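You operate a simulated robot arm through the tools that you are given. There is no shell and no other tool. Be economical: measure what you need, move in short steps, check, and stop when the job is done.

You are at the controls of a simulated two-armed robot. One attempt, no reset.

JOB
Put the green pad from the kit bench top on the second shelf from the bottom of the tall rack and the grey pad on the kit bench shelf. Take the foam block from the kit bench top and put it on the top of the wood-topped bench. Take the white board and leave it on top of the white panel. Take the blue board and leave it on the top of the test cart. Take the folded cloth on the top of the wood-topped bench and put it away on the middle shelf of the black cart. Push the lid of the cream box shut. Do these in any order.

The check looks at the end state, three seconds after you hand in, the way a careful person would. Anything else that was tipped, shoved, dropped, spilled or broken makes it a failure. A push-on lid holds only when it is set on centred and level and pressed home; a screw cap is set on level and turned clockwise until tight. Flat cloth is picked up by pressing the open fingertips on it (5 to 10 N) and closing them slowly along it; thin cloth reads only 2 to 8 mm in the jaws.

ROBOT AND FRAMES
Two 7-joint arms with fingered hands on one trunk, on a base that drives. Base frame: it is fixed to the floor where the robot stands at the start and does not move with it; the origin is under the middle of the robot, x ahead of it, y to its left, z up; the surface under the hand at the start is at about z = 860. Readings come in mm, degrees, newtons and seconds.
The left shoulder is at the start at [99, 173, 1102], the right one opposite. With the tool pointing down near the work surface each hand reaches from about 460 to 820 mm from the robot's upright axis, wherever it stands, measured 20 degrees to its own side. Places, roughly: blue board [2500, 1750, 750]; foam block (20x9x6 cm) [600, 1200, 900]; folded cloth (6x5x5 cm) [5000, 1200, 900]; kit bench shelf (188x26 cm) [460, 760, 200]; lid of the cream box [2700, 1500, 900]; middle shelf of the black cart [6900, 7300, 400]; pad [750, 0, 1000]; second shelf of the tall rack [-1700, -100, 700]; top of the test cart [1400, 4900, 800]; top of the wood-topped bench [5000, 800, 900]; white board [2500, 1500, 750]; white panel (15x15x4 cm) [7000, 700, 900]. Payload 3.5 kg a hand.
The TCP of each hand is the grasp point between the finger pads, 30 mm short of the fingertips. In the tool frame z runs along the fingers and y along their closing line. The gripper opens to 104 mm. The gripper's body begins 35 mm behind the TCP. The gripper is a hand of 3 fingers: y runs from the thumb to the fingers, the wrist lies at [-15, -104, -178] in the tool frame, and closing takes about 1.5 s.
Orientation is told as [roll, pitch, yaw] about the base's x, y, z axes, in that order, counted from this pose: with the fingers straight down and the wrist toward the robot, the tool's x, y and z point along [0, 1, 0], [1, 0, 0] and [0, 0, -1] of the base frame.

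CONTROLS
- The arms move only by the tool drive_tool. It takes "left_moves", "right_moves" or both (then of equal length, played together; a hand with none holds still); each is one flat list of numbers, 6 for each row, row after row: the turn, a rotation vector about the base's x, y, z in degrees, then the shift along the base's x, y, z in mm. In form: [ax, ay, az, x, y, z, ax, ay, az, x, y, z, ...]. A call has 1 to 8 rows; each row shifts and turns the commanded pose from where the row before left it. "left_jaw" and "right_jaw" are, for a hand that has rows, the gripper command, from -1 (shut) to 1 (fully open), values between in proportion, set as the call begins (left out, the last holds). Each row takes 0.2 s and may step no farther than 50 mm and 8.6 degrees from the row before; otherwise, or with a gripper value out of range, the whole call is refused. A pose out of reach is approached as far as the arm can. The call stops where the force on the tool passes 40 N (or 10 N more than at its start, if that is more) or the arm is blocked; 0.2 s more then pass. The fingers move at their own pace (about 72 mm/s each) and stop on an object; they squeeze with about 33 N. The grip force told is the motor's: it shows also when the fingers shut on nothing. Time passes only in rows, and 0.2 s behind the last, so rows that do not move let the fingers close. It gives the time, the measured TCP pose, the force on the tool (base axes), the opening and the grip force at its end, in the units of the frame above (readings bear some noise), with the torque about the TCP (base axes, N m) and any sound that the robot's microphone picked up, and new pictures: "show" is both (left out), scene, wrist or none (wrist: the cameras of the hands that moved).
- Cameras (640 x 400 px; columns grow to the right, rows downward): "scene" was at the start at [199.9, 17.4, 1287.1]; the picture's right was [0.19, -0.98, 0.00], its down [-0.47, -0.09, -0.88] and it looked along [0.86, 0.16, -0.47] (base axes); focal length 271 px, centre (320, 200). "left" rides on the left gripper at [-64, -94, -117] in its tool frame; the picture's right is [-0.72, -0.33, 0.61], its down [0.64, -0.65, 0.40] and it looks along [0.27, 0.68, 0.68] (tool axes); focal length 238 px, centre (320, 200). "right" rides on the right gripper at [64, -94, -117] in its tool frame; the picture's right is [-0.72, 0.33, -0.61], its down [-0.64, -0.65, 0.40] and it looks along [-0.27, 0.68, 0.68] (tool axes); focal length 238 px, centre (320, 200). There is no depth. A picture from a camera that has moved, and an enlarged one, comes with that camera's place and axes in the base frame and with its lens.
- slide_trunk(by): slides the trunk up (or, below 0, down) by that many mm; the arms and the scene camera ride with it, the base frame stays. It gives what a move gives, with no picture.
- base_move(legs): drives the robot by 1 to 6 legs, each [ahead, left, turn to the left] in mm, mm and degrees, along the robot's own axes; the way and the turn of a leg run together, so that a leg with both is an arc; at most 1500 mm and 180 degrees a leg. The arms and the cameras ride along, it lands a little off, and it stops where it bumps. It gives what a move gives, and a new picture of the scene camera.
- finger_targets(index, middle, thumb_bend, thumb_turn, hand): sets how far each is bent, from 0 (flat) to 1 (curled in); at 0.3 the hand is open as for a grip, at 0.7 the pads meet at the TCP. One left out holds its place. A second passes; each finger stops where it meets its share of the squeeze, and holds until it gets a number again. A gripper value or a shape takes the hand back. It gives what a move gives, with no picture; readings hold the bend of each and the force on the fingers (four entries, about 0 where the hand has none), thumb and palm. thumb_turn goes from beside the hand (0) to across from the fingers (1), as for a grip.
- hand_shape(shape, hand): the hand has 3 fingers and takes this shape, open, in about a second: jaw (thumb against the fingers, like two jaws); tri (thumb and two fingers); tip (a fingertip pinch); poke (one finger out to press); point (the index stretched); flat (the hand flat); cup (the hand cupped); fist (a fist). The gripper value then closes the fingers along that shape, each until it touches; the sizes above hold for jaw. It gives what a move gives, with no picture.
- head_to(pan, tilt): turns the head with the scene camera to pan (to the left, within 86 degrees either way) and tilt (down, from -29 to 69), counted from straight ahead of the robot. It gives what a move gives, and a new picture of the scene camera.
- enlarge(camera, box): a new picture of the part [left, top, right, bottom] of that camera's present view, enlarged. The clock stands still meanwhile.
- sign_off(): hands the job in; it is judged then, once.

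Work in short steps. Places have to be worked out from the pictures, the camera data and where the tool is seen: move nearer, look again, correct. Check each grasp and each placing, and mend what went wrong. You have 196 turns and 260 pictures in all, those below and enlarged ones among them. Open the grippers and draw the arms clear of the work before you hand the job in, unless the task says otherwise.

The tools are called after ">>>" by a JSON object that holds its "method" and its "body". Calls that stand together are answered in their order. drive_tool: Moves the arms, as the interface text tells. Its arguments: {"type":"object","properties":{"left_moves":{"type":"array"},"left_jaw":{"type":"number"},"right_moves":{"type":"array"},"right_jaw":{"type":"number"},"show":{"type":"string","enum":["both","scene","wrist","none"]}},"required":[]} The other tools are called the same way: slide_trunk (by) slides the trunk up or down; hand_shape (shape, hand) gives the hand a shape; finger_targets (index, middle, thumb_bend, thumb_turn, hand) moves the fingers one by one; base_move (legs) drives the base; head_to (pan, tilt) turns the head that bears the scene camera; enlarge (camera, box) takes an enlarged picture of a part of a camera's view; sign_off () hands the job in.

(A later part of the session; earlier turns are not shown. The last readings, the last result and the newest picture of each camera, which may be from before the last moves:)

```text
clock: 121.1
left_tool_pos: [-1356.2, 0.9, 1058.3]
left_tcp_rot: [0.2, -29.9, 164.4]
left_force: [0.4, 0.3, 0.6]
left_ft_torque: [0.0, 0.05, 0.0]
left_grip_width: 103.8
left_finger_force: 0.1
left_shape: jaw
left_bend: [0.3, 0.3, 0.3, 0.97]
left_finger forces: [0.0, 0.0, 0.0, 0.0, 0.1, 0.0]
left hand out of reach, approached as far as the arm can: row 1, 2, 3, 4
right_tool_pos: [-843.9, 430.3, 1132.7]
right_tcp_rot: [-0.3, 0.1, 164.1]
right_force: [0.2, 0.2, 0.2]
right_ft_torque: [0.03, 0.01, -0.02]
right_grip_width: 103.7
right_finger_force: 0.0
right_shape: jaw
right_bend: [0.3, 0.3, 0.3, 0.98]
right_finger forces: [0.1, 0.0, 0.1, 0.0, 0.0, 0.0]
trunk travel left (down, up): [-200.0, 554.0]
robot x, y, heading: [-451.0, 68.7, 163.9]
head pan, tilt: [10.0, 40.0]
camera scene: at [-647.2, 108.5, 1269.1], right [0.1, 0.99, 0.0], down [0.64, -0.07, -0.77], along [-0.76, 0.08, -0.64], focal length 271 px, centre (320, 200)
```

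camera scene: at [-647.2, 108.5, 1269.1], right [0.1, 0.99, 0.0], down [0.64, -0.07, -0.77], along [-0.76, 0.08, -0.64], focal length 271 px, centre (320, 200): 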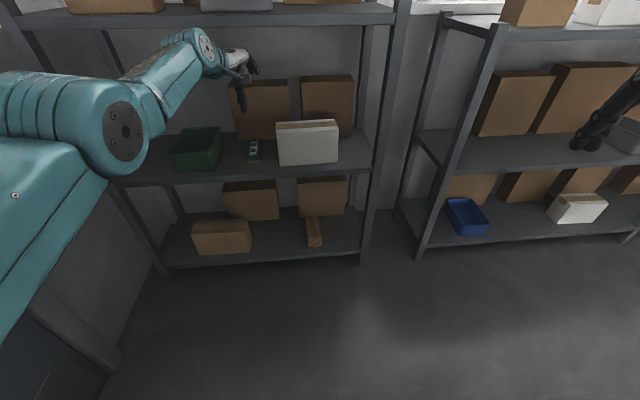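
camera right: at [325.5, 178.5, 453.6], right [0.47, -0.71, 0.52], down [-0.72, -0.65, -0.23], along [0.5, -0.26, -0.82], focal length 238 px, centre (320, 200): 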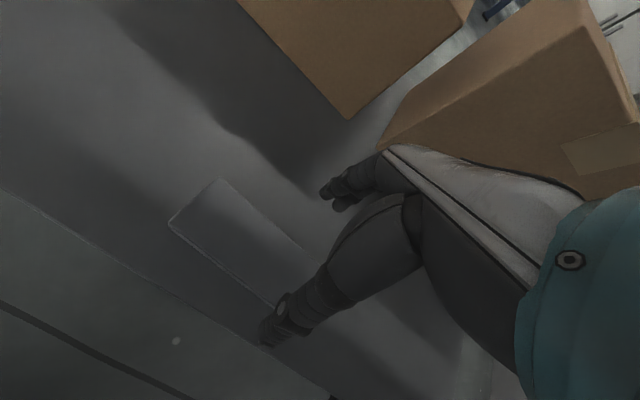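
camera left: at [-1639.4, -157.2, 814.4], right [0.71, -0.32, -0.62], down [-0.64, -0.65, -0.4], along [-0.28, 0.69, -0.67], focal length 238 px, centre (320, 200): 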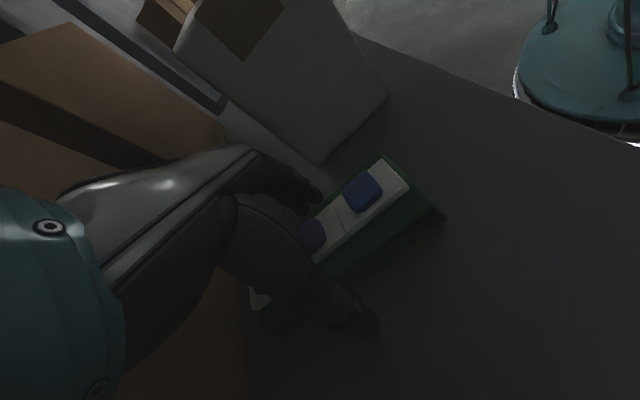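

Likely the elbow passed through straight to its other side. I command outward to full stretch to let it flip back, then will pull in.

>>> {"method": "drive_tool", "body": {"left_moves": [0, 0, 0, -43, 12, 10, 0, 0, 0, -43, 12, 10, 0, 0, 0, -43, 12, 10, 0, 0, 0, -43, 12, 10, 0, 0, 0, -43, 12, 10, 0, 0, 0, -43, 12, 10, 0, 0, 0, -43, 12, 10, 0, 0, 0, -43, 12, 10], "show": "none"}}

>>> {"method": "drive_tool", "body": {"left_moves": [0, 0, 0, -43, 12, 0, 0, 0, 0, -43, 12, 0, 0, 0, 0, 0, 0, 0, 0, 0, 0, 43, -12, 0, 0, 0, 0, 43, -12, 0, 0, 0, 0, 43, -12, 0, 0, 0, 0, 43, -12, 0, 0, 0, 0, 43, -12, 0], "show": "none"}}

```text
clock: 122.9
left_tool_pos: [-1354.8, 10.2, 1060.4]
left_tcp_rot: [0.2, -29.9, 164.4]
left_force: [0.3, -0.2, 0.5]
left_ft_torque: [0.03, 0.01, 0.01]
left_grip_width: 103.6
left_finger_force: 0.1
left_shape: jaw
left_bend: [0.3, 0.3, 0.3, 0.97]
left_finger forces: [0.1, 0.0, 0.0, 0.0, 0.1, 0.1]
left hand out of reach, approached as far as the arm can: row 1, 2, 3, 4, 5, 6, 7, 8
right_tool_pos: [-843.9, 430.4, 1132.9]
right_tcp_rot: [-0.3, 0.1, 164.1]
right_force: [-0.7, 0.0, -0.1]
right_ft_torque: [0.01, 0.01, -0.02]
right_grip_width: 104.1
right_finger_force: 0.1
right_shape: jaw
right_bend: [0.3, 0.3, 0.3, 0.98]
right_finger forces: [0.0, 0.1, 0.0, 0.1, 0.1, 0.1]
trunk travel left (down, up): [-200.0, 554.0]
robot x, y, heading: [-450.2, 69.5, 164.0]
head pan, tilt: [10.0, 40.0]
```

```text
clock: 124.7
left_tool_pos: [-1353.0, -15.6, 1086.8]
left_tcp_rot: [0.1, -29.8, 164.3]
left_force: [-0.3, 0.0, 0.0]
left_ft_torque: [0.04, 0.0, 0.0]
left_grip_width: 103.8
left_finger_force: 0.1
left_shape: jaw
left_bend: [0.3, 0.3, 0.3, 0.97]
left_finger forces: [0.0, 0.0, 0.0, 0.0, 0.0, 0.0]
left hand out of reach, approached as far as the arm can: row 1, 2, 4, 5, 6, 7, 8
right_tool_pos: [-842.8, 431.0, 1132.7]
right_tcp_rot: [-0.3, 0.1, 164.1]
right_force: [0.3, -0.2, -0.3]
right_ft_torque: [-0.03, -0.01, 0.0]
right_grip_width: 103.9
right_finger_force: 0.1
right_shape: jaw
right_bend: [0.3, 0.3, 0.3, 0.98]
right_finger forces: [0.0, 0.0, 0.0, 0.0, 0.0, 0.0]
trunk travel left (down, up): [-200.0, 554.0]
robot x, y, heading: [-449.9, 65.3, 164.2]
head pan, tilt: [10.0, 40.0]
```

Try again, stretching well beyond reach before pulling in.

>>> {"method": "drive_tool", "body": {"left_moves": [0, 0, 0, -43, 12, 0, 0, 0, 0, -43, 12, 0, 0, 0, 0, -43, 12, 0, 0, 0, 0, -43, 12, 0, 0, 0, 0, -43, 12, 0, 0, 0, 0, -43, 12, 0, 0, 0, 0, -43, 12, 0, 0, 0, 0, -43, 12, 0], "show": "none"}}

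>>> {"method": "drive_tool", "body": {"left_moves": [0, 0, 0, 45, -12, 0, 0, 0, 0, 45, -12, 0, 0, 0, 0, 45, -12, 0, 0, 0, 0, 45, -12, 0, 0, 0, 0, 45, -12, 0, 0, 0, 0, 45, -12, 0, 0, 0, 0, 45, -12, 0, 0, 0, 0, 45, -12, 0], "show": "scene"}}

```text
clock: 126.5
left_tool_pos: [-1355.1, 2.1, 1070.9]
left_tcp_rot: [0.1, -29.9, 164.4]
left_force: [0.5, 0.2, 0.7]
left_ft_torque: [-0.04, 0.01, -0.04]
left_grip_width: 103.8
left_finger_force: 0.0
left_shape: jaw
left_bend: [0.3, 0.3, 0.3, 0.97]
left_finger forces: [0.0, 0.0, 0.0, 0.0, 0.0, 0.0]
left hand out of reach, approached as far as the arm can: row 1, 2, 3, 4, 5, 6, 7, 8
right_tool_pos: [-843.7, 430.7, 1132.8]
right_tcp_rot: [-0.4, 0.1, 164.2]
right_force: [0.4, 0.0, 0.4]
right_ft_torque: [0.0, -0.02, 0.0]
right_grip_width: 103.5
right_finger_force: 0.0
right_shape: jaw
right_bend: [0.3, 0.3, 0.3, 0.98]
right_finger forces: [0.1, 0.1, 0.0, 0.0, 0.0, 0.1]
trunk travel left (down, up): [-200.0, 554.0]
robot x, y, heading: [-453.1, 67.4, 164.1]
head pan, tilt: [10.0, 40.0]
```

```text
clock: 128.3
left_tool_pos: [-1351.9, -16.2, 1090.5]
left_tcp_rot: [0.1, -29.9, 164.3]
left_force: [-0.1, 0.0, -0.1]
left_ft_torque: [-0.03, 0.0, 0.0]
left_grip_width: 103.7
left_finger_force: 0.1
left_shape: jaw
left_bend: [0.3, 0.3, 0.3, 0.97]
left_finger forces: [0.0, 0.0, 0.0, 0.1, 0.0, 0.0]
left hand out of reach, approached as far as the arm can: row 1, 2, 3, 4, 5, 6, 7, 8
right_tool_pos: [-843.1, 430.1, 1132.2]
right_tcp_rot: [-0.3, 0.1, 164.1]
right_force: [0.3, -0.4, -1.2]
right_ft_torque: [0.0, -0.02, 0.0]
right_grip_width: 103.8
right_finger_force: 0.1
right_shape: jaw
right_bend: [0.3, 0.3, 0.3, 0.98]
right_finger forces: [0.1, 0.0, 0.0, 0.0, 0.1, 0.0]
trunk travel left (down, up): [-200.0, 554.0]
robot x, y, heading: [-455.2, 72.5, 163.9]
head pan, tilt: [10.0, 40.0]
camera scene: at [-646.6, 108.2, 1269.2], right [0.1, 0.99, 0.0], down [0.64, -0.07, -0.77], along [-0.76, 0.08, -0.64], focal length 271 px, centre (320, 200)
```

scene: 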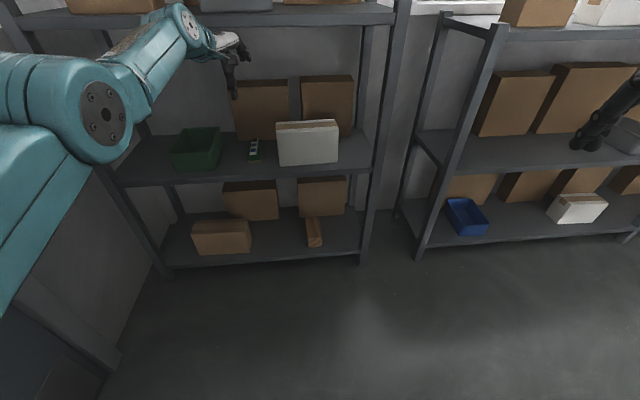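

By my bookkeeping the commanded pose is about [-1086, 55, 999]. I go back to the point that was reachable ([-1317,115,999]) and then pull inward slowly.

>>> {"method": "drive_tool", "body": {"left_moves": [0, 0, 0, -40, 10, 0, 0, 0, 0, -40, 10, 0, 0, 0, 0, -40, 10, 0, 0, 0, 0, -40, 10, 0, 0, 0, 0, -40, 10, 0, 0, 0, 0, -31, 10, 0, 0, 0, 0, 0, 0, 0, 0, 0, 0, 0, 0, 0], "show": "none"}}

>>> {"method": "drive_tool", "body": {"left_moves": [0, 0, 0, 4, -2, 0, 0, 0, 0, 4, -2, 0, 0, 0, 0, 4, -2, 0, 0, 0, 0, 4, -2, 0, 0, 0, 0, 4, -2, 0, 0, 0, 0, 4, -2, 0, 0, 0, 0, 4, -2, 0, 0, 0, 0, 4, -2, 0], "show": "none"}}

```text
clock: 130.1
left_tool_pos: [-1356.1, -10.0, 1081.7]
left_tcp_rot: [0.1, -30.1, 164.4]
left_force: [0.6, 0.4, 0.2]
left_ft_torque: [-0.02, -0.02, -0.01]
left_grip_width: 103.7
left_finger_force: 0.1
left_shape: jaw
left_bend: [0.3, 0.3, 0.3, 0.97]
left_finger forces: [0.0, 0.1, 0.0, 0.0, 0.0, 0.0]
left hand out of reach, approached as far as the arm can: row 1, 2, 3, 4, 5, 6
right_tool_pos: [-844.2, 430.7, 1132.1]
right_tcp_rot: [-0.2, 0.0, 164.1]
right_force: [-0.5, -0.2, 0.6]
right_ft_torque: [-0.02, 0.02, 0.01]
right_grip_width: 103.8
right_finger_force: 0.1
right_shape: jaw
right_bend: [0.3, 0.3, 0.3, 0.98]
right_finger forces: [0.0, 0.1, 0.0, 0.0, 0.1, 0.1]
trunk travel left (down, up): [-200.0, 554.0]
robot x, y, heading: [-448.8, 65.6, 164.2]
head pan, tilt: [10.0, 40.0]
```

```text
clock: 131.9
left_tool_pos: [-1354.5, -20.9, 1086.0]
left_tcp_rot: [0.2, -29.9, 164.3]
left_force: [-0.8, -0.1, 0.7]
left_ft_torque: [0.02, -0.04, -0.02]
left_grip_width: 103.5
left_finger_force: 0.0
left_shape: jaw
left_bend: [0.3, 0.3, 0.3, 0.97]
left_finger forces: [0.0, 0.1, 0.0, 0.0, 0.1, 0.0]
left hand out of reach, approached as far as the arm can: row 2, 3, 4, 5, 6, 7, 8
right_tool_pos: [-843.7, 430.8, 1133.4]
right_tcp_rot: [-0.3, 0.1, 164.1]
right_force: [0.8, 0.1, -0.1]
right_ft_torque: [-0.02, -0.01, 0.01]
right_grip_width: 104.2
right_finger_force: 0.1
right_shape: jaw
right_bend: [0.3, 0.3, 0.3, 0.98]
right_finger forces: [0.1, 0.0, 0.0, 0.0, 0.0, 0.1]
trunk travel left (down, up): [-200.0, 554.0]
robot x, y, heading: [-447.3, 66.8, 164.2]
head pan, tilt: [10.0, 40.0]
```

At a straight elbow, tangential moves in the elbow's bending direction should bend it. Try moving the hand up.

>>> {"method": "drive_tool", "body": {"left_moves": [0, 0, 0, 0, 0, 40, 0, 0, 0, 0, 0, 40, 0, 0, 0, 0, 0, 40, 0, 0, 0, 0, 0, 40, 0, 0, 0, 10, 0, 40, 0, 0, 0, 10, 0, 40, 0, 0, 0, 10, 0, 40, 0, 0, 0, 10, 0, 40], "show": "scene"}}

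```text
clock: 133.7
left_tool_pos: [-1240.0, -20.0, 1354.6]
left_tcp_rot: [0.3, -29.9, 164.3]
left_force: [0.3, -0.4, 0.6]
left_ft_torque: [0.01, 0.01, 0.02]
left_grip_width: 103.9
left_finger_force: 0.1
left_shape: jaw
left_bend: [0.3, 0.3, 0.3, 0.97]
left_finger forces: [0.0, 0.1, 0.0, 0.1, 0.0, 0.0]
left hand out of reach, approached as far as the arm can: row 1, 2, 3, 4, 5, 6, 7, 8
right_tool_pos: [-843.2, 430.6, 1132.7]
right_tcp_rot: [-0.3, 0.1, 164.1]
right_force: [-0.4, -1.5, 0.0]
right_ft_torque: [0.03, 0.01, 0.0]
right_grip_width: 103.8
right_finger_force: 0.1
right_shape: jaw
right_bend: [0.3, 0.3, 0.3, 0.98]
right_finger forces: [0.0, 0.1, 0.0, 0.0, 0.0, 0.0]
trunk travel left (down, up): [-200.0, 554.0]
robot x, y, heading: [-453.2, 68.0, 164.1]
head pan, tilt: [10.0, 40.0]
camera scene: at [-646.7, 108.6, 1269.2], right [0.1, 0.99, 0.0], down [0.64, -0.07, -0.77], along [-0.76, 0.08, -0.64], focal length 271 px, centre (320, 200)
```

scene: 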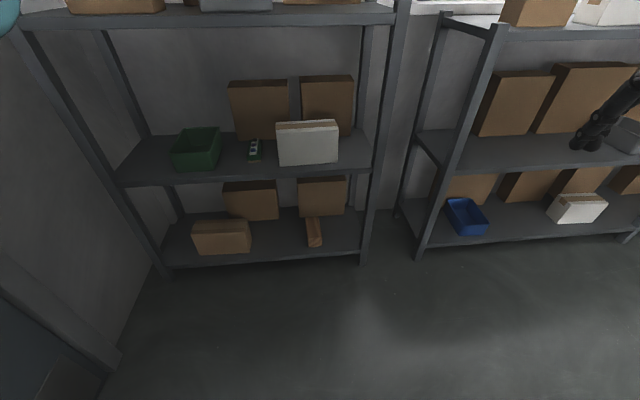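

Try sideways to the right with a slight pull in.

>>> {"method": "drive_tool", "body": {"left_moves": [0, 0, 0, 12, 42, 0, 0, 0, 0, 12, 42, 0, 0, 0, 0, 15, 42, 0, 0, 0, 0, 20, 40, 0, 0, 0, 0, 20, 40, 0, 0, 0, 0, 25, 35, 0], "show": "none"}}

```text
clock: 135.1
left_tool_pos: [-1136.0, 221.9, 1352.8]
left_tcp_rot: [0.2, -30.0, 164.4]
left_force: [0.1, -0.3, -0.3]
left_ft_torque: [-0.04, 0.01, 0.02]
left_grip_width: 103.5
left_finger_force: 0.1
left_shape: jaw
left_bend: [0.3, 0.3, 0.3, 0.97]
left_finger forces: [0.1, 0.1, 0.1, 0.0, 0.1, 0.0]
right_tool_pos: [-842.7, 431.2, 1132.6]
right_tcp_rot: [-0.2, 0.0, 164.1]
right_force: [0.0, 0.1, 0.2]
right_ft_torque: [0.02, 0.0, 0.03]
right_grip_width: 103.6
right_finger_force: 0.1
right_shape: jaw
right_bend: [0.3, 0.3, 0.3, 0.98]
right_finger forces: [0.0, 0.1, 0.0, 0.1, 0.1, 0.0]
trunk travel left (down, up): [-200.0, 554.0]
robot x, y, heading: [-451.0, 68.8, 163.8]
head pan, tilt: [10.0, 40.0]
```

Freed. Now pull straight in and down while levelling, then out to the left neutral spot.

>>> {"method": "drive_tool", "body": {"left_moves": [-1.4, -4.8, 0, 36, -10, -25, -1.4, -4.8, 0, 36, -10, -25, -1.4, -4.8, 0, 36, -10, -25, -1.4, -4.8, 0, 36, -10, -25, -1.4, -4.8, 0, 36, -10, -25, -1.4, -4.8, 0, 36, -10, -25], "show": "none"}}

>>> {"method": "drive_tool", "body": {"left_moves": [0, 0, 0, -10, -34, -10, 0, 0, 0, -10, -34, -10, 0, 0, 0, -10, -34, -10, 0, 0, 0, -10, -34, -10, 0, 0, 0, -10, -34, -10, 0, 0, 0, -10, -34, -10, 0, 0, 0, -10, -34, -10, 0, 0, 0, -10, -34, 0], "show": "none"}}

```text
clock: 136.5
left_tool_pos: [-1035.5, 222.6, 1264.8]
left_tcp_rot: [0.4, -1.2, 164.3]
left_force: [-0.9, -0.5, -0.8]
left_ft_torque: [-0.01, 0.01, 0.0]
left_grip_width: 103.9
left_finger_force: 0.1
left_shape: jaw
left_bend: [0.3, 0.3, 0.3, 0.97]
left_finger forces: [0.0, 0.0, 0.0, 0.0, 0.0, 0.1]
left hand out of reach, approached as far as the arm can: row 3, 4, 5, 6
right_tool_pos: [-843.6, 430.7, 1133.8]
right_tcp_rot: [-0.3, 0.0, 164.1]
right_force: [-0.7, 0.2, 0.3]
right_ft_torque: [-0.01, 0.0, -0.02]
right_grip_width: 103.8
right_finger_force: 0.0
right_shape: jaw
right_bend: [0.3, 0.3, 0.3, 0.98]
right_finger forces: [0.1, 0.0, 0.0, 0.0, 0.1, 0.0]
trunk travel left (down, up): [-200.0, 554.0]
robot x, y, heading: [-449.9, 70.3, 164.1]
head pan, tilt: [10.0, 40.0]
```

```text
clock: 138.3
left_tool_pos: [-1132.7, -41.2, 1194.2]
left_tcp_rot: [0.5, -0.1, 164.2]
left_force: [0.7, -0.1, -0.2]
left_ft_torque: [-0.02, -0.04, -0.02]
left_grip_width: 103.9
left_finger_force: 0.0
left_shape: jaw
left_bend: [0.3, 0.3, 0.3, 0.97]
left_finger forces: [0.1, 0.0, 0.0, 0.0, 0.0, 0.0]
left hand out of reach, approached as far as the arm can: row 1, 2, 3
right_tool_pos: [-843.7, 430.6, 1132.5]
right_tcp_rot: [-0.3, 0.1, 164.0]
right_force: [0.2, -0.6, -0.8]
right_ft_torque: [0.01, 0.01, -0.02]
right_grip_width: 103.9
right_finger_force: 0.1
right_shape: jaw
right_bend: [0.3, 0.3, 0.3, 0.98]
right_finger forces: [0.1, 0.0, 0.0, 0.1, 0.1, 0.1]
trunk travel left (down, up): [-200.0, 554.0]
robot x, y, heading: [-448.6, 68.9, 164.2]
head pan, tilt: [10.0, 40.0]
```

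>>> {"method": "drive_tool", "body": {"left_moves": [0, 0, 0, 34, -10, -12, 0, 0, 0, 34, -10, -12, 0, 0, 0, 34, -10, -12, 0, 0, 0, 34, -10, -12], "show": "none"}}

```text
clock: 139.3
left_tool_pos: [-1052.1, -120.6, 1163.6]
left_tcp_rot: [0.6, 0.1, 164.3]
left_force: [0.0, -0.4, -0.2]
left_ft_torque: [0.0, -0.01, 0.01]
left_grip_width: 103.7
left_finger_force: 0.2
left_shape: jaw
left_bend: [0.3, 0.3, 0.3, 0.97]
left_finger forces: [0.0, 0.1, 0.0, 0.0, 0.0, 0.0]
left hand out of reach, approached as far as the arm can: row 2, 3, 4
right_tool_pos: [-843.5, 431.6, 1133.5]
right_tcp_rot: [-0.4, 0.2, 164.1]
right_force: [0.3, 0.5, 0.3]
right_ft_torque: [0.01, 0.01, -0.01]
right_grip_width: 103.7
right_finger_force: 0.1
right_shape: jaw
right_bend: [0.3, 0.3, 0.3, 0.98]
right_finger forces: [0.0, 0.0, 0.0, 0.0, 0.1, 0.0]
trunk travel left (down, up): [-200.0, 554.0]
robot x, y, heading: [-449.4, 69.3, 164.0]
head pan, tilt: [10.0, 40.0]
```

Pose is acceptable. Turn back to face the bench and drive along to the foam block.

>>> {"method": "base_move", "body": {"legs": [[0, 0, -82], [0, 0, -82], [0, 1250, 0], [250, 0, 0]]}}

>>> {"method": "head_to", "body": {"pan": 0, "tilt": 35}}

```text
clock: 154.0
left_tool_pos: [316.1, 1662.4, 1162.0]
left_tcp_rot: [0.4, 0.1, 0.0]
left_force: [0.1, 0.0, 0.4]
left_ft_torque: [-0.01, 0.02, 0.01]
left_grip_width: 103.8
left_finger_force: 0.0
left_shape: jaw
left_bend: [0.3, 0.3, 0.3, 0.97]
left_finger forces: [0.0, 0.1, 0.0, 0.0, 0.0, 0.0]
right_tool_pos: [264.8, 1075.9, 1131.5]
right_tcp_rot: [-0.3, 0.0, -0.2]
right_force: [0.8, -0.4, 0.2]
right_ft_torque: [0.02, -0.01, 0.01]
right_grip_width: 103.8
right_finger_force: 0.1
right_shape: jaw
right_bend: [0.3, 0.3, 0.3, 0.98]
right_finger forces: [0.1, 0.0, 0.0, 0.0, 0.1, 0.1]
trunk travel left (down, up): [-200.0, 554.0]
robot x, y, heading: [-213.8, 1324.5, -0.1]
head pan, tilt: [10.0, 40.0]
camera scene: at [-17.1, 1333.6, 1269.0], right [0.17, -0.99, 0.0], down [-0.63, -0.11, -0.77], along [0.75, 0.13, -0.64], focal length 271 px, centre (320, 200)
```

scene: 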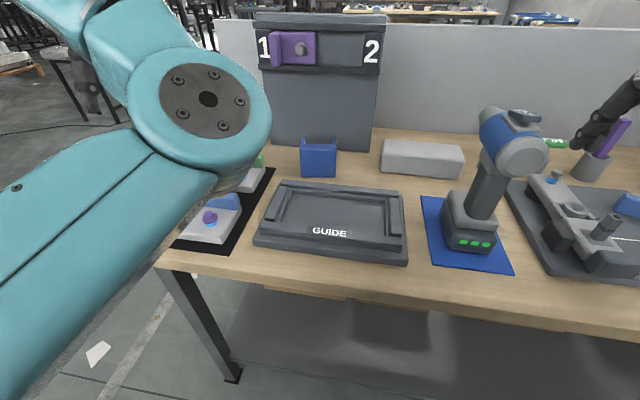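

```text
clock: 154.8
left_tool_pos: [317.3, 1661.7, 1163.3]
left_tcp_rot: [0.5, 0.0, 0.0]
left_force: [-0.7, 0.1, 0.8]
left_ft_torque: [-0.02, -0.02, -0.01]
left_grip_width: 103.9
left_finger_force: 0.1
left_shape: jaw
left_bend: [0.3, 0.3, 0.3, 0.97]
left_finger forces: [0.1, 0.0, 0.1, 0.0, 0.1, 0.0]
right_tool_pos: [263.3, 1076.3, 1133.7]
right_tcp_rot: [-0.4, 0.2, -0.1]
right_force: [0.3, 0.9, 0.8]
right_ft_torque: [0.01, -0.02, 0.0]
right_grip_width: 103.9
right_finger_force: 0.0
right_shape: jaw
right_bend: [0.3, 0.3, 0.3, 0.98]
right_finger forces: [0.0, 0.0, 0.0, 0.0, 0.1, 0.1]
trunk travel left (down, up): [-200.0, 554.0]
robot x, y, heading: [-211.4, 1316.7, -0.2]
head pan, tilt: [0.0, 35.0]
camera scene: at [-13.5, 1318.9, 1276.7], right [0.0, -1.0, 0.0], down [-0.57, 0.0, -0.82], along [0.82, 0.0, -0.57], focal length 271 px, centre (320, 200)
```

scene: 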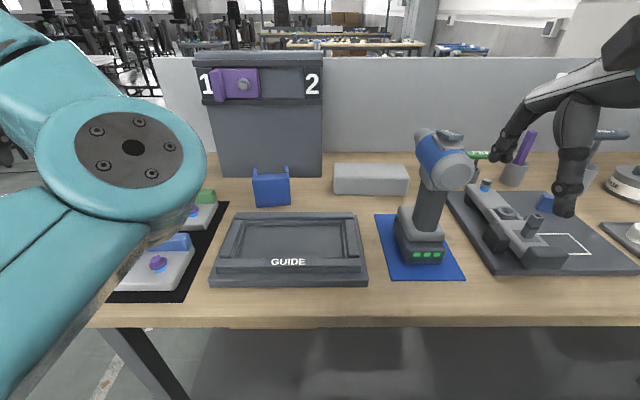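

The foam block is centred about [655, 1179], 90 mm deep. Position the base for the right hand.

>>> {"method": "base_move", "body": {"legs": [[0, 90, 0], [185, 0, 0]]}}

>>> {"method": "drive_tool", "body": {"right_moves": [0.3, 0, 0, 25, 5, -5, 0, 0, 0, 25, 5, -5, 0, 0, 0, 25, 5, -5, 0, 0, 0, 25, 0, -5]}}

```text
clock: 157.0
left_tool_pos: [499.3, 1751.3, 1163.0]
left_tcp_rot: [0.4, 0.1, 0.0]
left_force: [0.3, -0.2, -0.9]
left_ft_torque: [-0.03, 0.0, 0.03]
left_grip_width: 103.5
left_finger_force: 0.0
left_shape: jaw
left_bend: [0.3, 0.3, 0.3, 0.97]
left_finger forces: [0.0, 0.1, 0.1, 0.0, 0.0, 0.0]
right_tool_pos: [446.4, 1165.4, 1133.0]
right_tcp_rot: [-0.4, 0.1, 0.0]
right_force: [0.3, -0.4, 0.2]
right_ft_torque: [0.01, 0.02, -0.01]
right_grip_width: 103.8
right_finger_force: 0.0
right_shape: jaw
right_bend: [0.3, 0.3, 0.3, 0.98]
right_finger forces: [0.0, 0.0, 0.1, 0.0, 0.0, 0.1]
trunk travel left (down, up): [-200.0, 554.0]
robot x, y, heading: [-30.9, 1408.7, -0.3]
head pan, tilt: [0.0, 35.0]
camera scene: at [169.3, 1408.4, 1276.5], right [0.0, -1.0, 0.0], down [-0.57, 0.0, -0.82], along [0.82, 0.0, -0.57], focal length 271 px, centre (320, 200)
```

scene: 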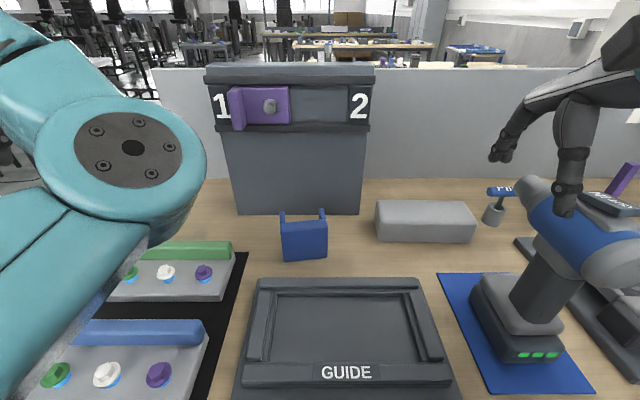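

```text
clock: 158.0
left_tool_pos: [498.4, 1752.8, 1163.8]
left_tcp_rot: [0.4, 0.0, 0.0]
left_force: [0.0, 0.4, 0.1]
left_ft_torque: [0.02, -0.02, -0.04]
left_grip_width: 103.7
left_finger_force: 0.1
left_shape: jaw
left_bend: [0.3, 0.3, 0.3, 0.97]
left_finger forces: [0.0, 0.1, 0.0, 0.1, 0.0, 0.0]
right_tool_pos: [545.0, 1180.2, 1112.7]
right_tcp_rot: [0.1, 0.1, -0.1]
right_force: [0.4, -1.2, -0.1]
right_ft_torque: [-0.04, 0.01, -0.04]
right_grip_width: 103.9
right_finger_force: 0.1
right_shape: jaw
right_bend: [0.3, 0.3, 0.3, 0.98]
right_finger forces: [0.0, 0.0, 0.1, 0.0, 0.0, 0.0]
trunk travel left (down, up): [-200.0, 554.0]
robot x, y, heading: [-28.5, 1407.8, 0.2]
head pan, tilt: [0.0, 35.0]
camera scene: at [168.7, 1408.4, 1276.6], right [0.0, -1.0, 0.0], down [-0.57, 0.0, -0.82], along [0.82, 0.0, -0.57], focal length 271 px, centre (320, 200)
camera right: at [453.3, 1244.2, 1228.8], right [0.33, -0.72, 0.61], down [-0.65, -0.64, -0.4], along [0.68, -0.27, -0.68], focal length 238 px, centre (320, 200)
```

scene: 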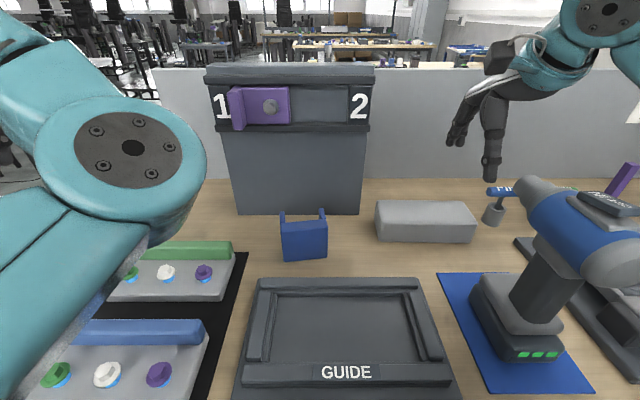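
right: 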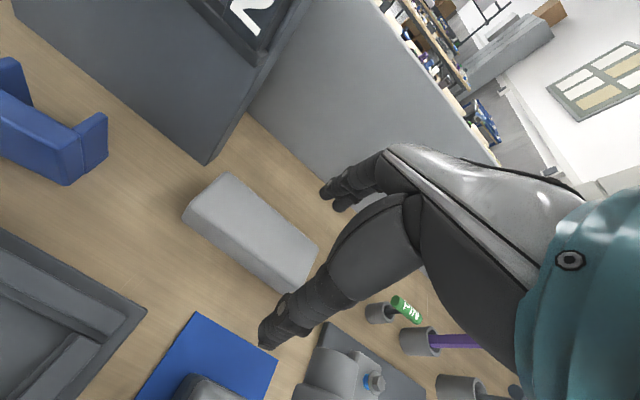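

Move to above the foam at [647, 1176], tips just above its top, and inspect.

>>> {"method": "drive_tool", "body": {"right_moves": [0, 0, 0, 25, -1, -37, 0, 0, 0, 25, -1, -37, 0, 0, 0, 26, -1, -37, 0, 0, 0, 26, -1, -37]}}

>>> {"method": "enlarge", "body": {"camera": "scene", "box": [360, 120, 520, 260]}}

```text
clock: 159.0
left_tool_pos: [495.8, 1754.2, 1166.5]
left_tcp_rot: [0.4, -0.2, 0.0]
left_force: [-0.1, 0.2, 0.5]
left_ft_torque: [0.02, 0.02, 0.02]
left_grip_width: 103.7
left_finger_force: 0.0
left_shape: jaw
left_bend: [0.3, 0.3, 0.3, 0.97]
left_finger forces: [0.0, 0.1, 0.0, 0.0, 0.1, 0.0]
right_tool_pos: [648.0, 1175.2, 975.8]
right_tcp_rot: [0.3, -0.8, -0.2]
right_force: [0.7, 0.0, 0.0]
right_ft_torque: [-0.02, -0.01, -0.01]
right_grip_width: 103.9
right_finger_force: 0.0
right_shape: jaw
right_bend: [0.3, 0.3, 0.3, 0.98]
right_finger forces: [0.0, 0.0, 0.0, 0.1, 0.1, 0.0]
trunk travel left (down, up): [-200.0, 554.0]
robot x, y, heading: [-30.6, 1409.0, -0.1]
head pan, tilt: [0.0, 35.0]
camera scene: at [165.8, 1408.9, 1278.3], right [0.0, -1.0, 0.0], down [-0.57, 0.0, -0.82], along [0.82, 0.0, -0.57], focal length 271 px, centre (320, 200)
camera right: at [553.5, 1238.9, 1091.5], right [0.31, -0.72, 0.61], down [-0.65, -0.64, -0.42], along [0.69, -0.27, -0.67], focal length 238 px, centre (320, 200)
```

scene: 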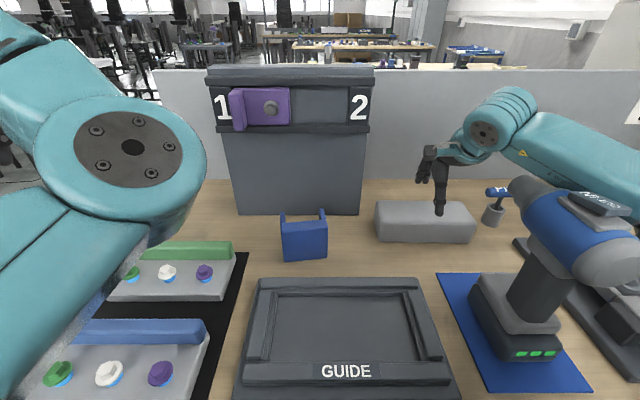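
right: 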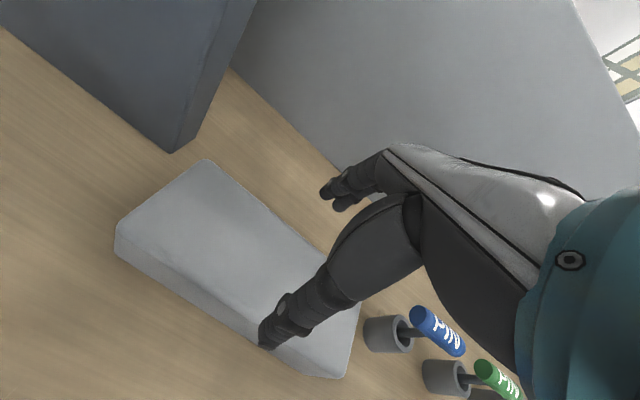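

```text
2.86 times, centred on (440, 190) of scene
camera zoom: at [165.8, 1408.9, 1278.3], right [0.0, -1.0, 0.0], down [-0.57, 0.0, -0.82], along [0.82, 0.0, -0.57], focal length 775 px, centre (-23, 229)
```

zoom: 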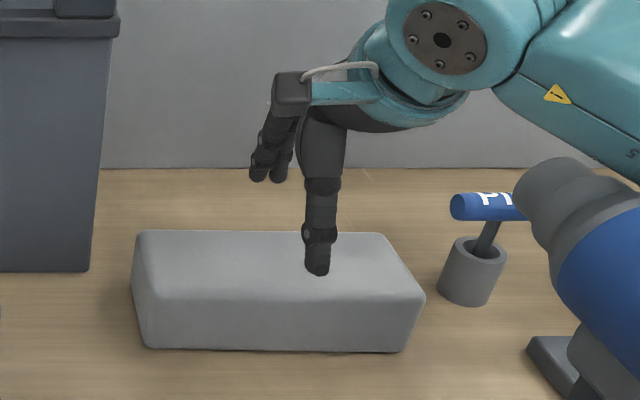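

Thumb should clear the front face by several mm. Descend carefully.

>>> {"method": "drive_tool", "body": {"right_moves": [0, 0.4, 0, 0, 0, -15, 0, 0.4, 0, 0, 0, -10, 0, 0, 0, 0, 0, -10, 0, 0, 0, 0, 0, -10, 0, 0, 0, 0, 0, -10], "show": "wrist"}}

>>> {"method": "enlarge", "body": {"camera": "scene", "box": [360, 120, 520, 260]}}

```text
clock: 160.4
left_tool_pos: [500.5, 1750.3, 1157.4]
left_tcp_rot: [0.5, 0.4, -0.2]
left_force: [1.3, 0.1, -0.2]
left_ft_torque: [0.02, 0.04, 0.01]
left_grip_width: 103.7
left_finger_force: 0.1
left_shape: jaw
left_bend: [0.3, 0.3, 0.3, 0.97]
left_finger forces: [0.1, 0.0, 0.0, 0.0, 0.0, 0.0]
right_tool_pos: [670.3, 1172.3, 974.8]
right_tcp_rot: [1.7, -5.8, -0.9]
right_force: [0.6, 0.3, -0.8]
right_ft_torque: [0.08, 0.05, 0.01]
right_grip_width: 103.7
right_finger_force: 0.2
right_shape: jaw
right_bend: [0.3, 0.3, 0.3, 0.98]
right_finger forces: [0.1, 0.0, 0.1, 0.0, 0.0, 0.0]
trunk travel left (down, up): [-200.0, 554.0]
robot x, y, heading: [-32.2, 1409.2, -0.4]
head pan, tilt: [0.0, 35.0]
stopped in row 5 (right hand): the arm was blocked; the commanded pose is now the measured one
camera right: at [566.7, 1234.9, 1083.0], right [0.25, -0.74, 0.62], down [-0.62, -0.62, -0.49], along [0.75, -0.26, -0.61], focal length 238 px, centre (320, 200)
```

right: 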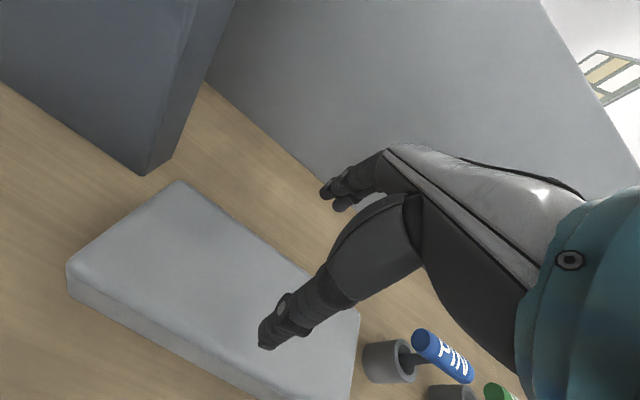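

```text
2.86 times, centred on (440, 190) of scene
camera zoom: at [171.8, 1406.8, 1272.7], right [0.0, -1.0, 0.0], down [-0.57, 0.0, -0.82], along [0.82, 0.0, -0.57], focal length 775 px, centre (-23, 229)
```

zoom: 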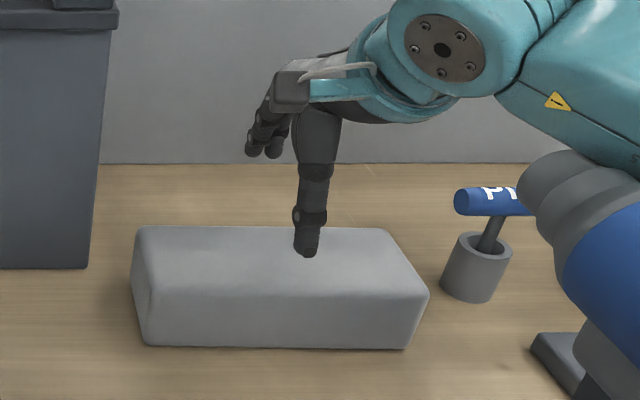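

The forearm probably touched the drill head. I lift away first, then will grip the foam near its left end with the robot further left and the trunk higher.

>>> {"method": "drive_tool", "body": {"right_moves": [-0.5, 2, 0, -3, 5, 35, -0.5, 2, 0, -3, 5, 35, -0.5, 2, 0, -3, 5, 35, 0, 0, 0, -10, 10, 35, 0, 0, 0, -20, 10, 20]}}

>>> {"method": "enlarge", "body": {"camera": "scene", "box": [400, 160, 640, 400]}}

```text
clock: 161.6
left_tool_pos: [497.1, 1751.5, 1163.0]
left_tcp_rot: [0.6, 0.1, 0.0]
left_force: [-0.2, 0.6, 0.3]
left_ft_torque: [0.01, -0.03, 0.0]
left_grip_width: 104.0
left_finger_force: 0.1
left_shape: jaw
left_bend: [0.3, 0.3, 0.3, 0.97]
left_finger forces: [0.0, 0.1, 0.0, 0.0, 0.0, 0.0]
right_tool_pos: [628.8, 1209.6, 1136.2]
right_tcp_rot: [-0.1, 0.4, -0.5]
right_force: [0.1, 1.0, -0.6]
right_ft_torque: [0.0, 0.02, -0.03]
right_grip_width: 103.8
right_finger_force: 0.1
right_shape: jaw
right_bend: [0.3, 0.3, 0.3, 0.98]
right_finger forces: [0.0, 0.0, 0.0, 0.0, 0.1, 0.1]
trunk travel left (down, up): [-200.0, 554.0]
robot x, y, heading: [-28.7, 1408.0, -0.1]
head pan, tilt: [0.0, 35.0]
camera scene: at [168.1, 1408.3, 1276.7], right [0.0, -1.0, 0.0], down [-0.57, 0.0, -0.82], along [0.82, 0.0, -0.57], focal length 271 px, centre (320, 200)
camera right: at [537.8, 1275.3, 1252.3], right [0.32, -0.72, 0.61], down [-0.66, -0.64, -0.4], along [0.68, -0.28, -0.68], focal length 238 px, centre (320, 200)
```

scene: 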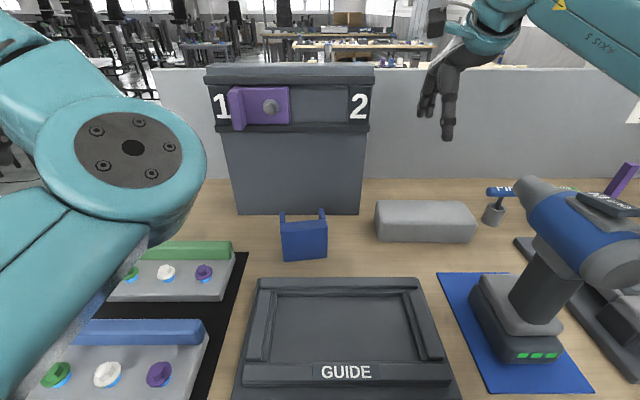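
right: 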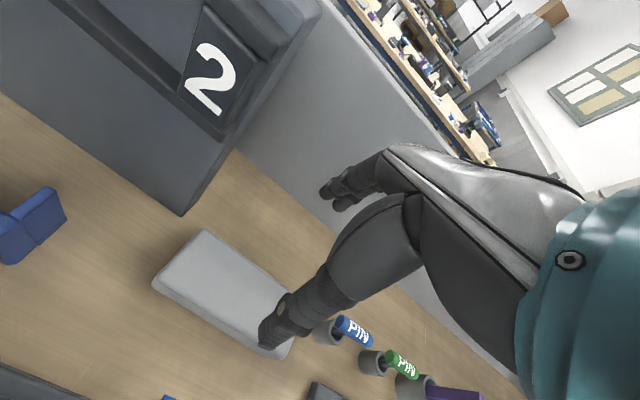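

```text
1.67 times, centred on (520, 280) of scene
camera zoom: at [168.1, 1408.3, 1276.7], right [0.0, -1.0, 0.0], down [-0.57, 0.0, -0.82], along [0.82, 0.0, -0.57], focal length 452 px, centre (-13, 67)
```

zoom: 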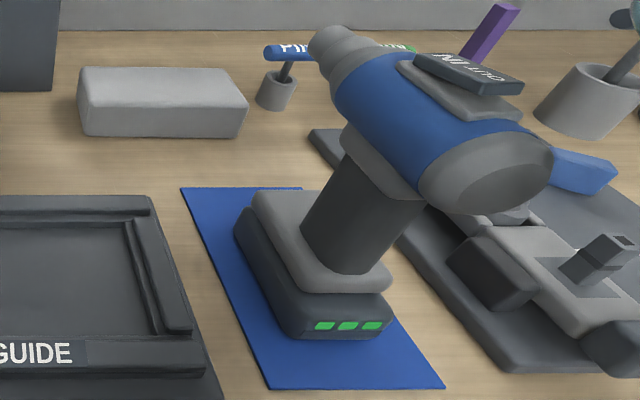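

The drill is unmoved. Raise trunk 120, shift left 130, and come at the foam's left part from further left.

>>> {"method": "slide_trunk", "body": {"by": 120}}

>>> {"method": "base_move", "body": {"legs": [[0, 130, 0], [25, 0, 0]]}}

```text
clock: 163.1
left_tool_pos: [498.6, 1751.6, 1282.6]
left_tcp_rot: [0.5, 0.1, 0.0]
left_force: [0.0, 0.1, -0.1]
left_ft_torque: [-0.03, -0.02, 0.02]
left_grip_width: 104.1
left_finger_force: 0.1
left_shape: jaw
left_bend: [0.3, 0.3, 0.3, 0.97]
left_finger forces: [0.0, 0.0, 0.0, 0.0, 0.0, 0.0]
right_tool_pos: [628.5, 1209.9, 1256.1]
right_tcp_rot: [-0.1, 0.3, -0.6]
right_force: [-0.9, 0.2, -0.4]
right_ft_torque: [0.01, 0.01, 0.01]
right_grip_width: 103.7
right_finger_force: 0.1
right_shape: jaw
right_bend: [0.3, 0.3, 0.3, 0.98]
right_finger forces: [0.0, 0.1, 0.1, 0.0, 0.0, 0.0]
trunk travel left (down, up): [-320.0, 434.0]
robot x, y, heading: [-29.2, 1410.6, -0.3]
head pan, tilt: [0.0, 35.0]
```

```text
clock: 164.8
left_tool_pos: [524.2, 1879.8, 1282.7]
left_tcp_rot: [0.3, 0.1, -0.1]
left_force: [0.9, 0.8, -0.2]
left_ft_torque: [0.01, 0.04, 0.01]
left_grip_width: 103.9
left_finger_force: 0.0
left_shape: jaw
left_bend: [0.3, 0.3, 0.3, 0.97]
left_finger forces: [0.0, 0.0, 0.0, 0.0, 0.0, 0.0]
right_tool_pos: [653.5, 1337.3, 1256.6]
right_tcp_rot: [-0.1, 0.3, -0.9]
right_force: [-0.7, -0.4, -0.1]
right_ft_torque: [0.02, 0.03, -0.01]
right_grip_width: 103.8
right_finger_force: 0.1
right_shape: jaw
right_bend: [0.3, 0.3, 0.3, 0.98]
right_finger forces: [0.1, 0.0, 0.0, 0.0, 0.0, 0.1]
trunk travel left (down, up): [-320.0, 434.0]
robot x, y, heading: [-6.8, 1540.5, -0.4]
head pan, tilt: [0.0, 35.0]
camera scene: at [144.0, 1538.2, 1399.6], right [-0.01, -1.0, 0.0], down [-0.57, 0.0, -0.82], along [0.82, -0.01, -0.57], focal length 271 px, centre (320, 200)
```

scene: 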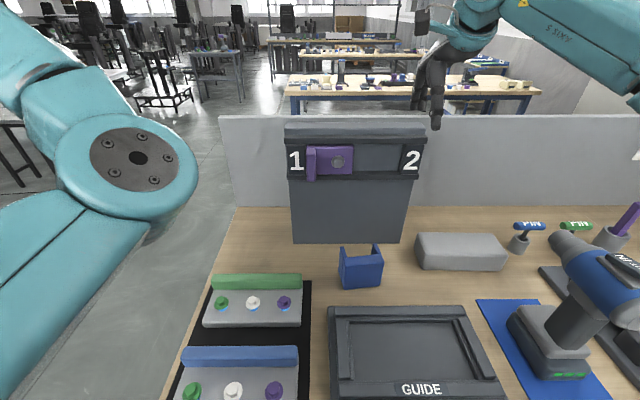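

Move right over to y≈1217 at height, then down to just above the foam.

>>> {"method": "drive_tool", "body": {"right_moves": [0, 0, 0.3, -2, -40, 0, 0, 0, 0.3, -2, -40, 0, 0, 0, 0.3, 0, -40, -10, 0, 0, 0, 0, 0, -45, 0, 0, 0, 0, 0, -45, 0, 0, 0, 0, 0, -45, 0, 0, 0, 0, 0, -45, 0, 0, 0, 0, 0, -45]}}

>>> {"method": "enlarge", "body": {"camera": "scene", "box": [380, 160, 640, 320]}}

```text
clock: 166.6
left_tool_pos: [524.6, 1879.8, 1283.0]
left_tcp_rot: [0.5, 0.0, -0.2]
left_force: [1.4, -0.5, -0.7]
left_ft_torque: [0.01, 0.01, -0.02]
left_grip_width: 103.8
left_finger_force: 0.1
left_shape: jaw
left_bend: [0.3, 0.3, 0.3, 0.97]
left_finger forces: [0.0, 0.0, 0.1, 0.0, 0.0, 0.1]
right_tool_pos: [648.7, 1214.5, 1024.0]
right_tcp_rot: [0.0, 0.3, 0.1]
right_force: [-0.3, 0.5, 0.4]
right_ft_torque: [0.02, -0.03, 0.02]
right_grip_width: 103.8
right_finger_force: 0.0
right_shape: jaw
right_bend: [0.3, 0.3, 0.3, 0.98]
right_finger forces: [0.0, 0.0, 0.0, 0.1, 0.1, 0.0]
trunk travel left (down, up): [-320.0, 434.0]
robot x, y, heading: [-5.9, 1537.0, -0.4]
head pan, tilt: [0.0, 35.0]
camera scene: at [143.3, 1537.8, 1399.6], right [-0.01, -1.0, 0.0], down [-0.57, 0.0, -0.82], along [0.82, -0.01, -0.57], focal length 271 px, centre (320, 200)
camera right: at [555.7, 1278.7, 1140.0], right [0.33, -0.72, 0.61], down [-0.65, -0.64, -0.4], along [0.68, -0.27, -0.68], focal length 238 px, centre (320, 200)
```

scene: 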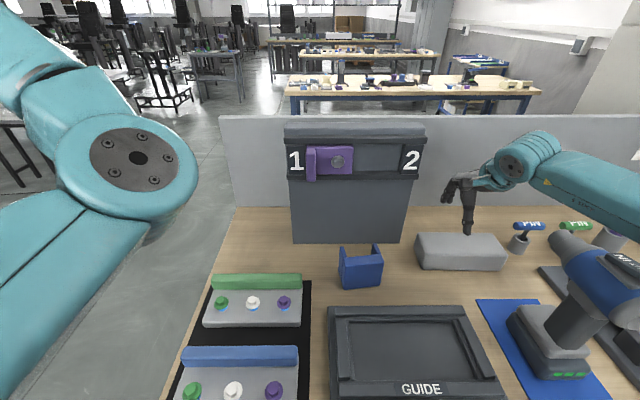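
right: 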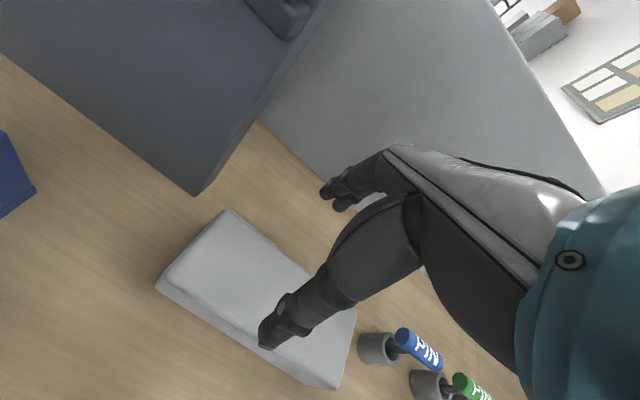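

```text
2.46 times, centred on (510, 240) of scene
camera zoom: at [143.3, 1537.8, 1399.6], right [-0.01, -1.0, 0.0], down [-0.57, 0.0, -0.82], along [0.82, -0.01, -0.57], focal length 668 px, centre (-148, 102)
```

zoom: 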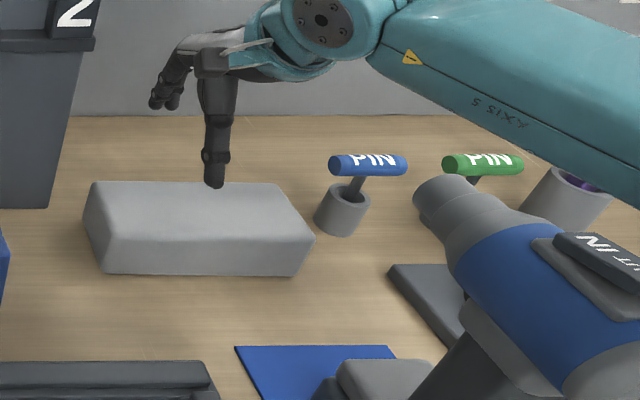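

The right forearm comes from the drill side, so I'll use the left arm, whose elbow is on the clear side. Raise the right hand and drive right to y≈985.

>>> {"method": "drive_tool", "body": {"right_moves": [0, 0, 0, 0, 0, 45, 0, 0, 0, 0, 0, 45, 0, 0, 0, 0, 0, 45, 0, 0, 0, -20, 0, 42, 0, 0, 0, -40, 0, 20, 0, 0, 0, -45, 0, 10, 0, 0, 0, -45, 0, 0], "show": "none"}}

>>> {"method": "base_move", "body": {"legs": [[0, -555, 0]]}}

```text
clock: 168.2
left_tool_pos: [524.0, 1879.2, 1284.2]
left_tcp_rot: [0.5, 0.0, -0.2]
left_force: [1.5, -0.6, 0.1]
left_ft_torque: [0.02, -0.03, 0.02]
left_grip_width: 103.9
left_finger_force: 0.1
left_shape: jaw
left_bend: [0.3, 0.3, 0.3, 0.97]
left_finger forces: [0.0, 0.0, 0.2, 0.0, 0.1, 0.1]
right_tool_pos: [495.4, 1215.3, 1229.4]
right_tcp_rot: [-0.1, 0.4, 0.1]
right_force: [0.2, -0.6, 0.6]
right_ft_torque: [0.02, -0.02, 0.02]
right_grip_width: 103.8
right_finger_force: 0.0
right_shape: jaw
right_bend: [0.3, 0.3, 0.3, 0.98]
right_finger forces: [0.0, 0.0, 0.1, 0.0, 0.1, 0.0]
trunk travel left (down, up): [-320.0, 434.0]
robot x, y, heading: [-4.6, 1539.5, -0.2]
head pan, tilt: [0.0, 35.0]
```

```text
clock: 171.4
left_tool_pos: [520.0, 1324.8, 1282.9]
left_tcp_rot: [0.5, 0.0, 0.5]
left_force: [0.6, 0.2, -0.1]
left_ft_torque: [0.03, -0.03, 0.0]
left_grip_width: 103.8
left_finger_force: 0.1
left_shape: jaw
left_bend: [0.3, 0.3, 0.3, 0.97]
left_finger forces: [0.0, 0.0, 0.0, 0.0, 0.1, 0.0]
right_tool_pos: [500.4, 660.7, 1228.1]
right_tcp_rot: [-0.1, 0.3, 0.8]
right_force: [-0.6, 0.1, -1.0]
right_ft_torque: [0.04, 0.0, 0.0]
right_grip_width: 104.1
right_finger_force: 0.1
right_shape: jaw
right_bend: [0.3, 0.3, 0.3, 0.98]
right_finger forces: [0.0, 0.0, 0.1, 0.0, 0.0, 0.1]
trunk travel left (down, up): [-320.0, 434.0]
robot x, y, heading: [-4.3, 977.9, 0.5]
head pan, tilt: [0.0, 35.0]
camera scene: at [143.0, 978.1, 1399.6], right [0.01, -1.0, 0.0], down [-0.57, 0.0, -0.82], along [0.82, 0.01, -0.57], focal length 271 px, centre (320, 200)
```

scene: 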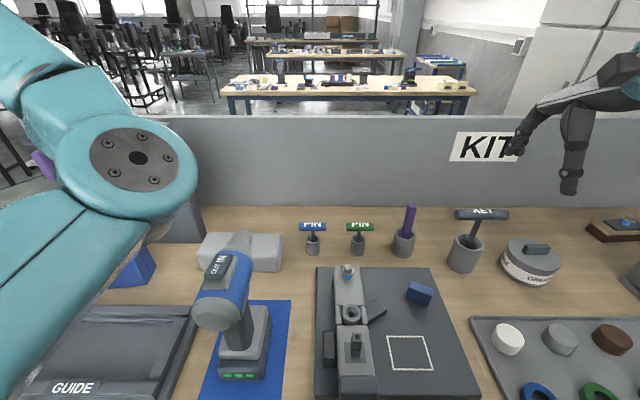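

Bring the left hand over the foam's left half and down.

>>> {"method": "drive_tool", "body": {"left_moves": [-0.2, 0, -0.2, 33, -28, -20, -0.2, 0, -0.2, 33, -28, -20, 0, 0, 0, 33, -28, -20, 0, 0, 0, 30, -26, -30, 0, 0, 0, 0, 0, -45, 0, 0, 0, 0, 0, -45, 0, 0, 0, 0, 0, -45]}}

```text
clock: 173.2
left_tool_pos: [640.4, 1220.7, 1088.1]
left_tcp_rot: [0.0, -3.0, 0.5]
left_force: [0.2, 1.0, 0.0]
left_ft_torque: [0.01, -0.03, 0.0]
left_grip_width: 103.7
left_finger_force: 0.2
left_shape: jaw
left_bend: [0.3, 0.3, 0.3, 0.98]
left_finger forces: [0.1, 0.0, 0.0, 0.0, 0.0, 0.0]
right_tool_pos: [487.0, 666.6, 1235.1]
right_tcp_rot: [-0.1, -0.4, 1.1]
right_force: [0.4, 0.2, -0.3]
right_ft_torque: [-0.03, -0.02, 0.0]
right_grip_width: 103.6
right_finger_force: 0.0
right_shape: jaw
right_bend: [0.3, 0.3, 0.3, 0.98]
right_finger forces: [0.0, 0.1, 0.0, 0.0, 0.0, 0.0]
trunk travel left (down, up): [-320.0, 434.0]
robot x, y, heading: [-6.7, 979.8, 0.7]
head pan, tilt: [0.0, 35.0]
stopped in row 7 (left hand): the arm was blocked; the commanded pose is now the measured one
camera scene: at [124.8, 981.9, 1401.9], right [0.01, -1.0, 0.0], down [-0.56, -0.01, -0.83], along [0.83, 0.01, -0.56], focal length 271 px, centre (320, 200)
camera left: at [539.0, 1155.5, 1199.9], right [-0.29, -0.72, -0.63], down [-0.64, 0.64, -0.44], along [0.72, 0.27, -0.64], focal length 238 px, centre (320, 200)
```

scene: 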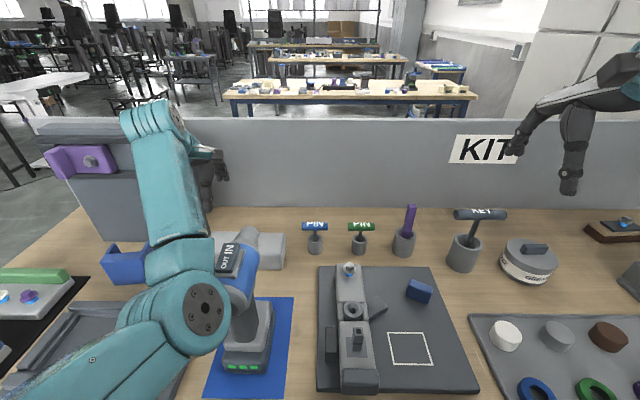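
left: 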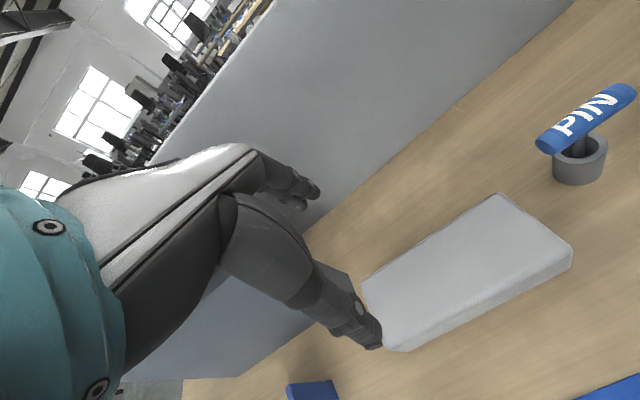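

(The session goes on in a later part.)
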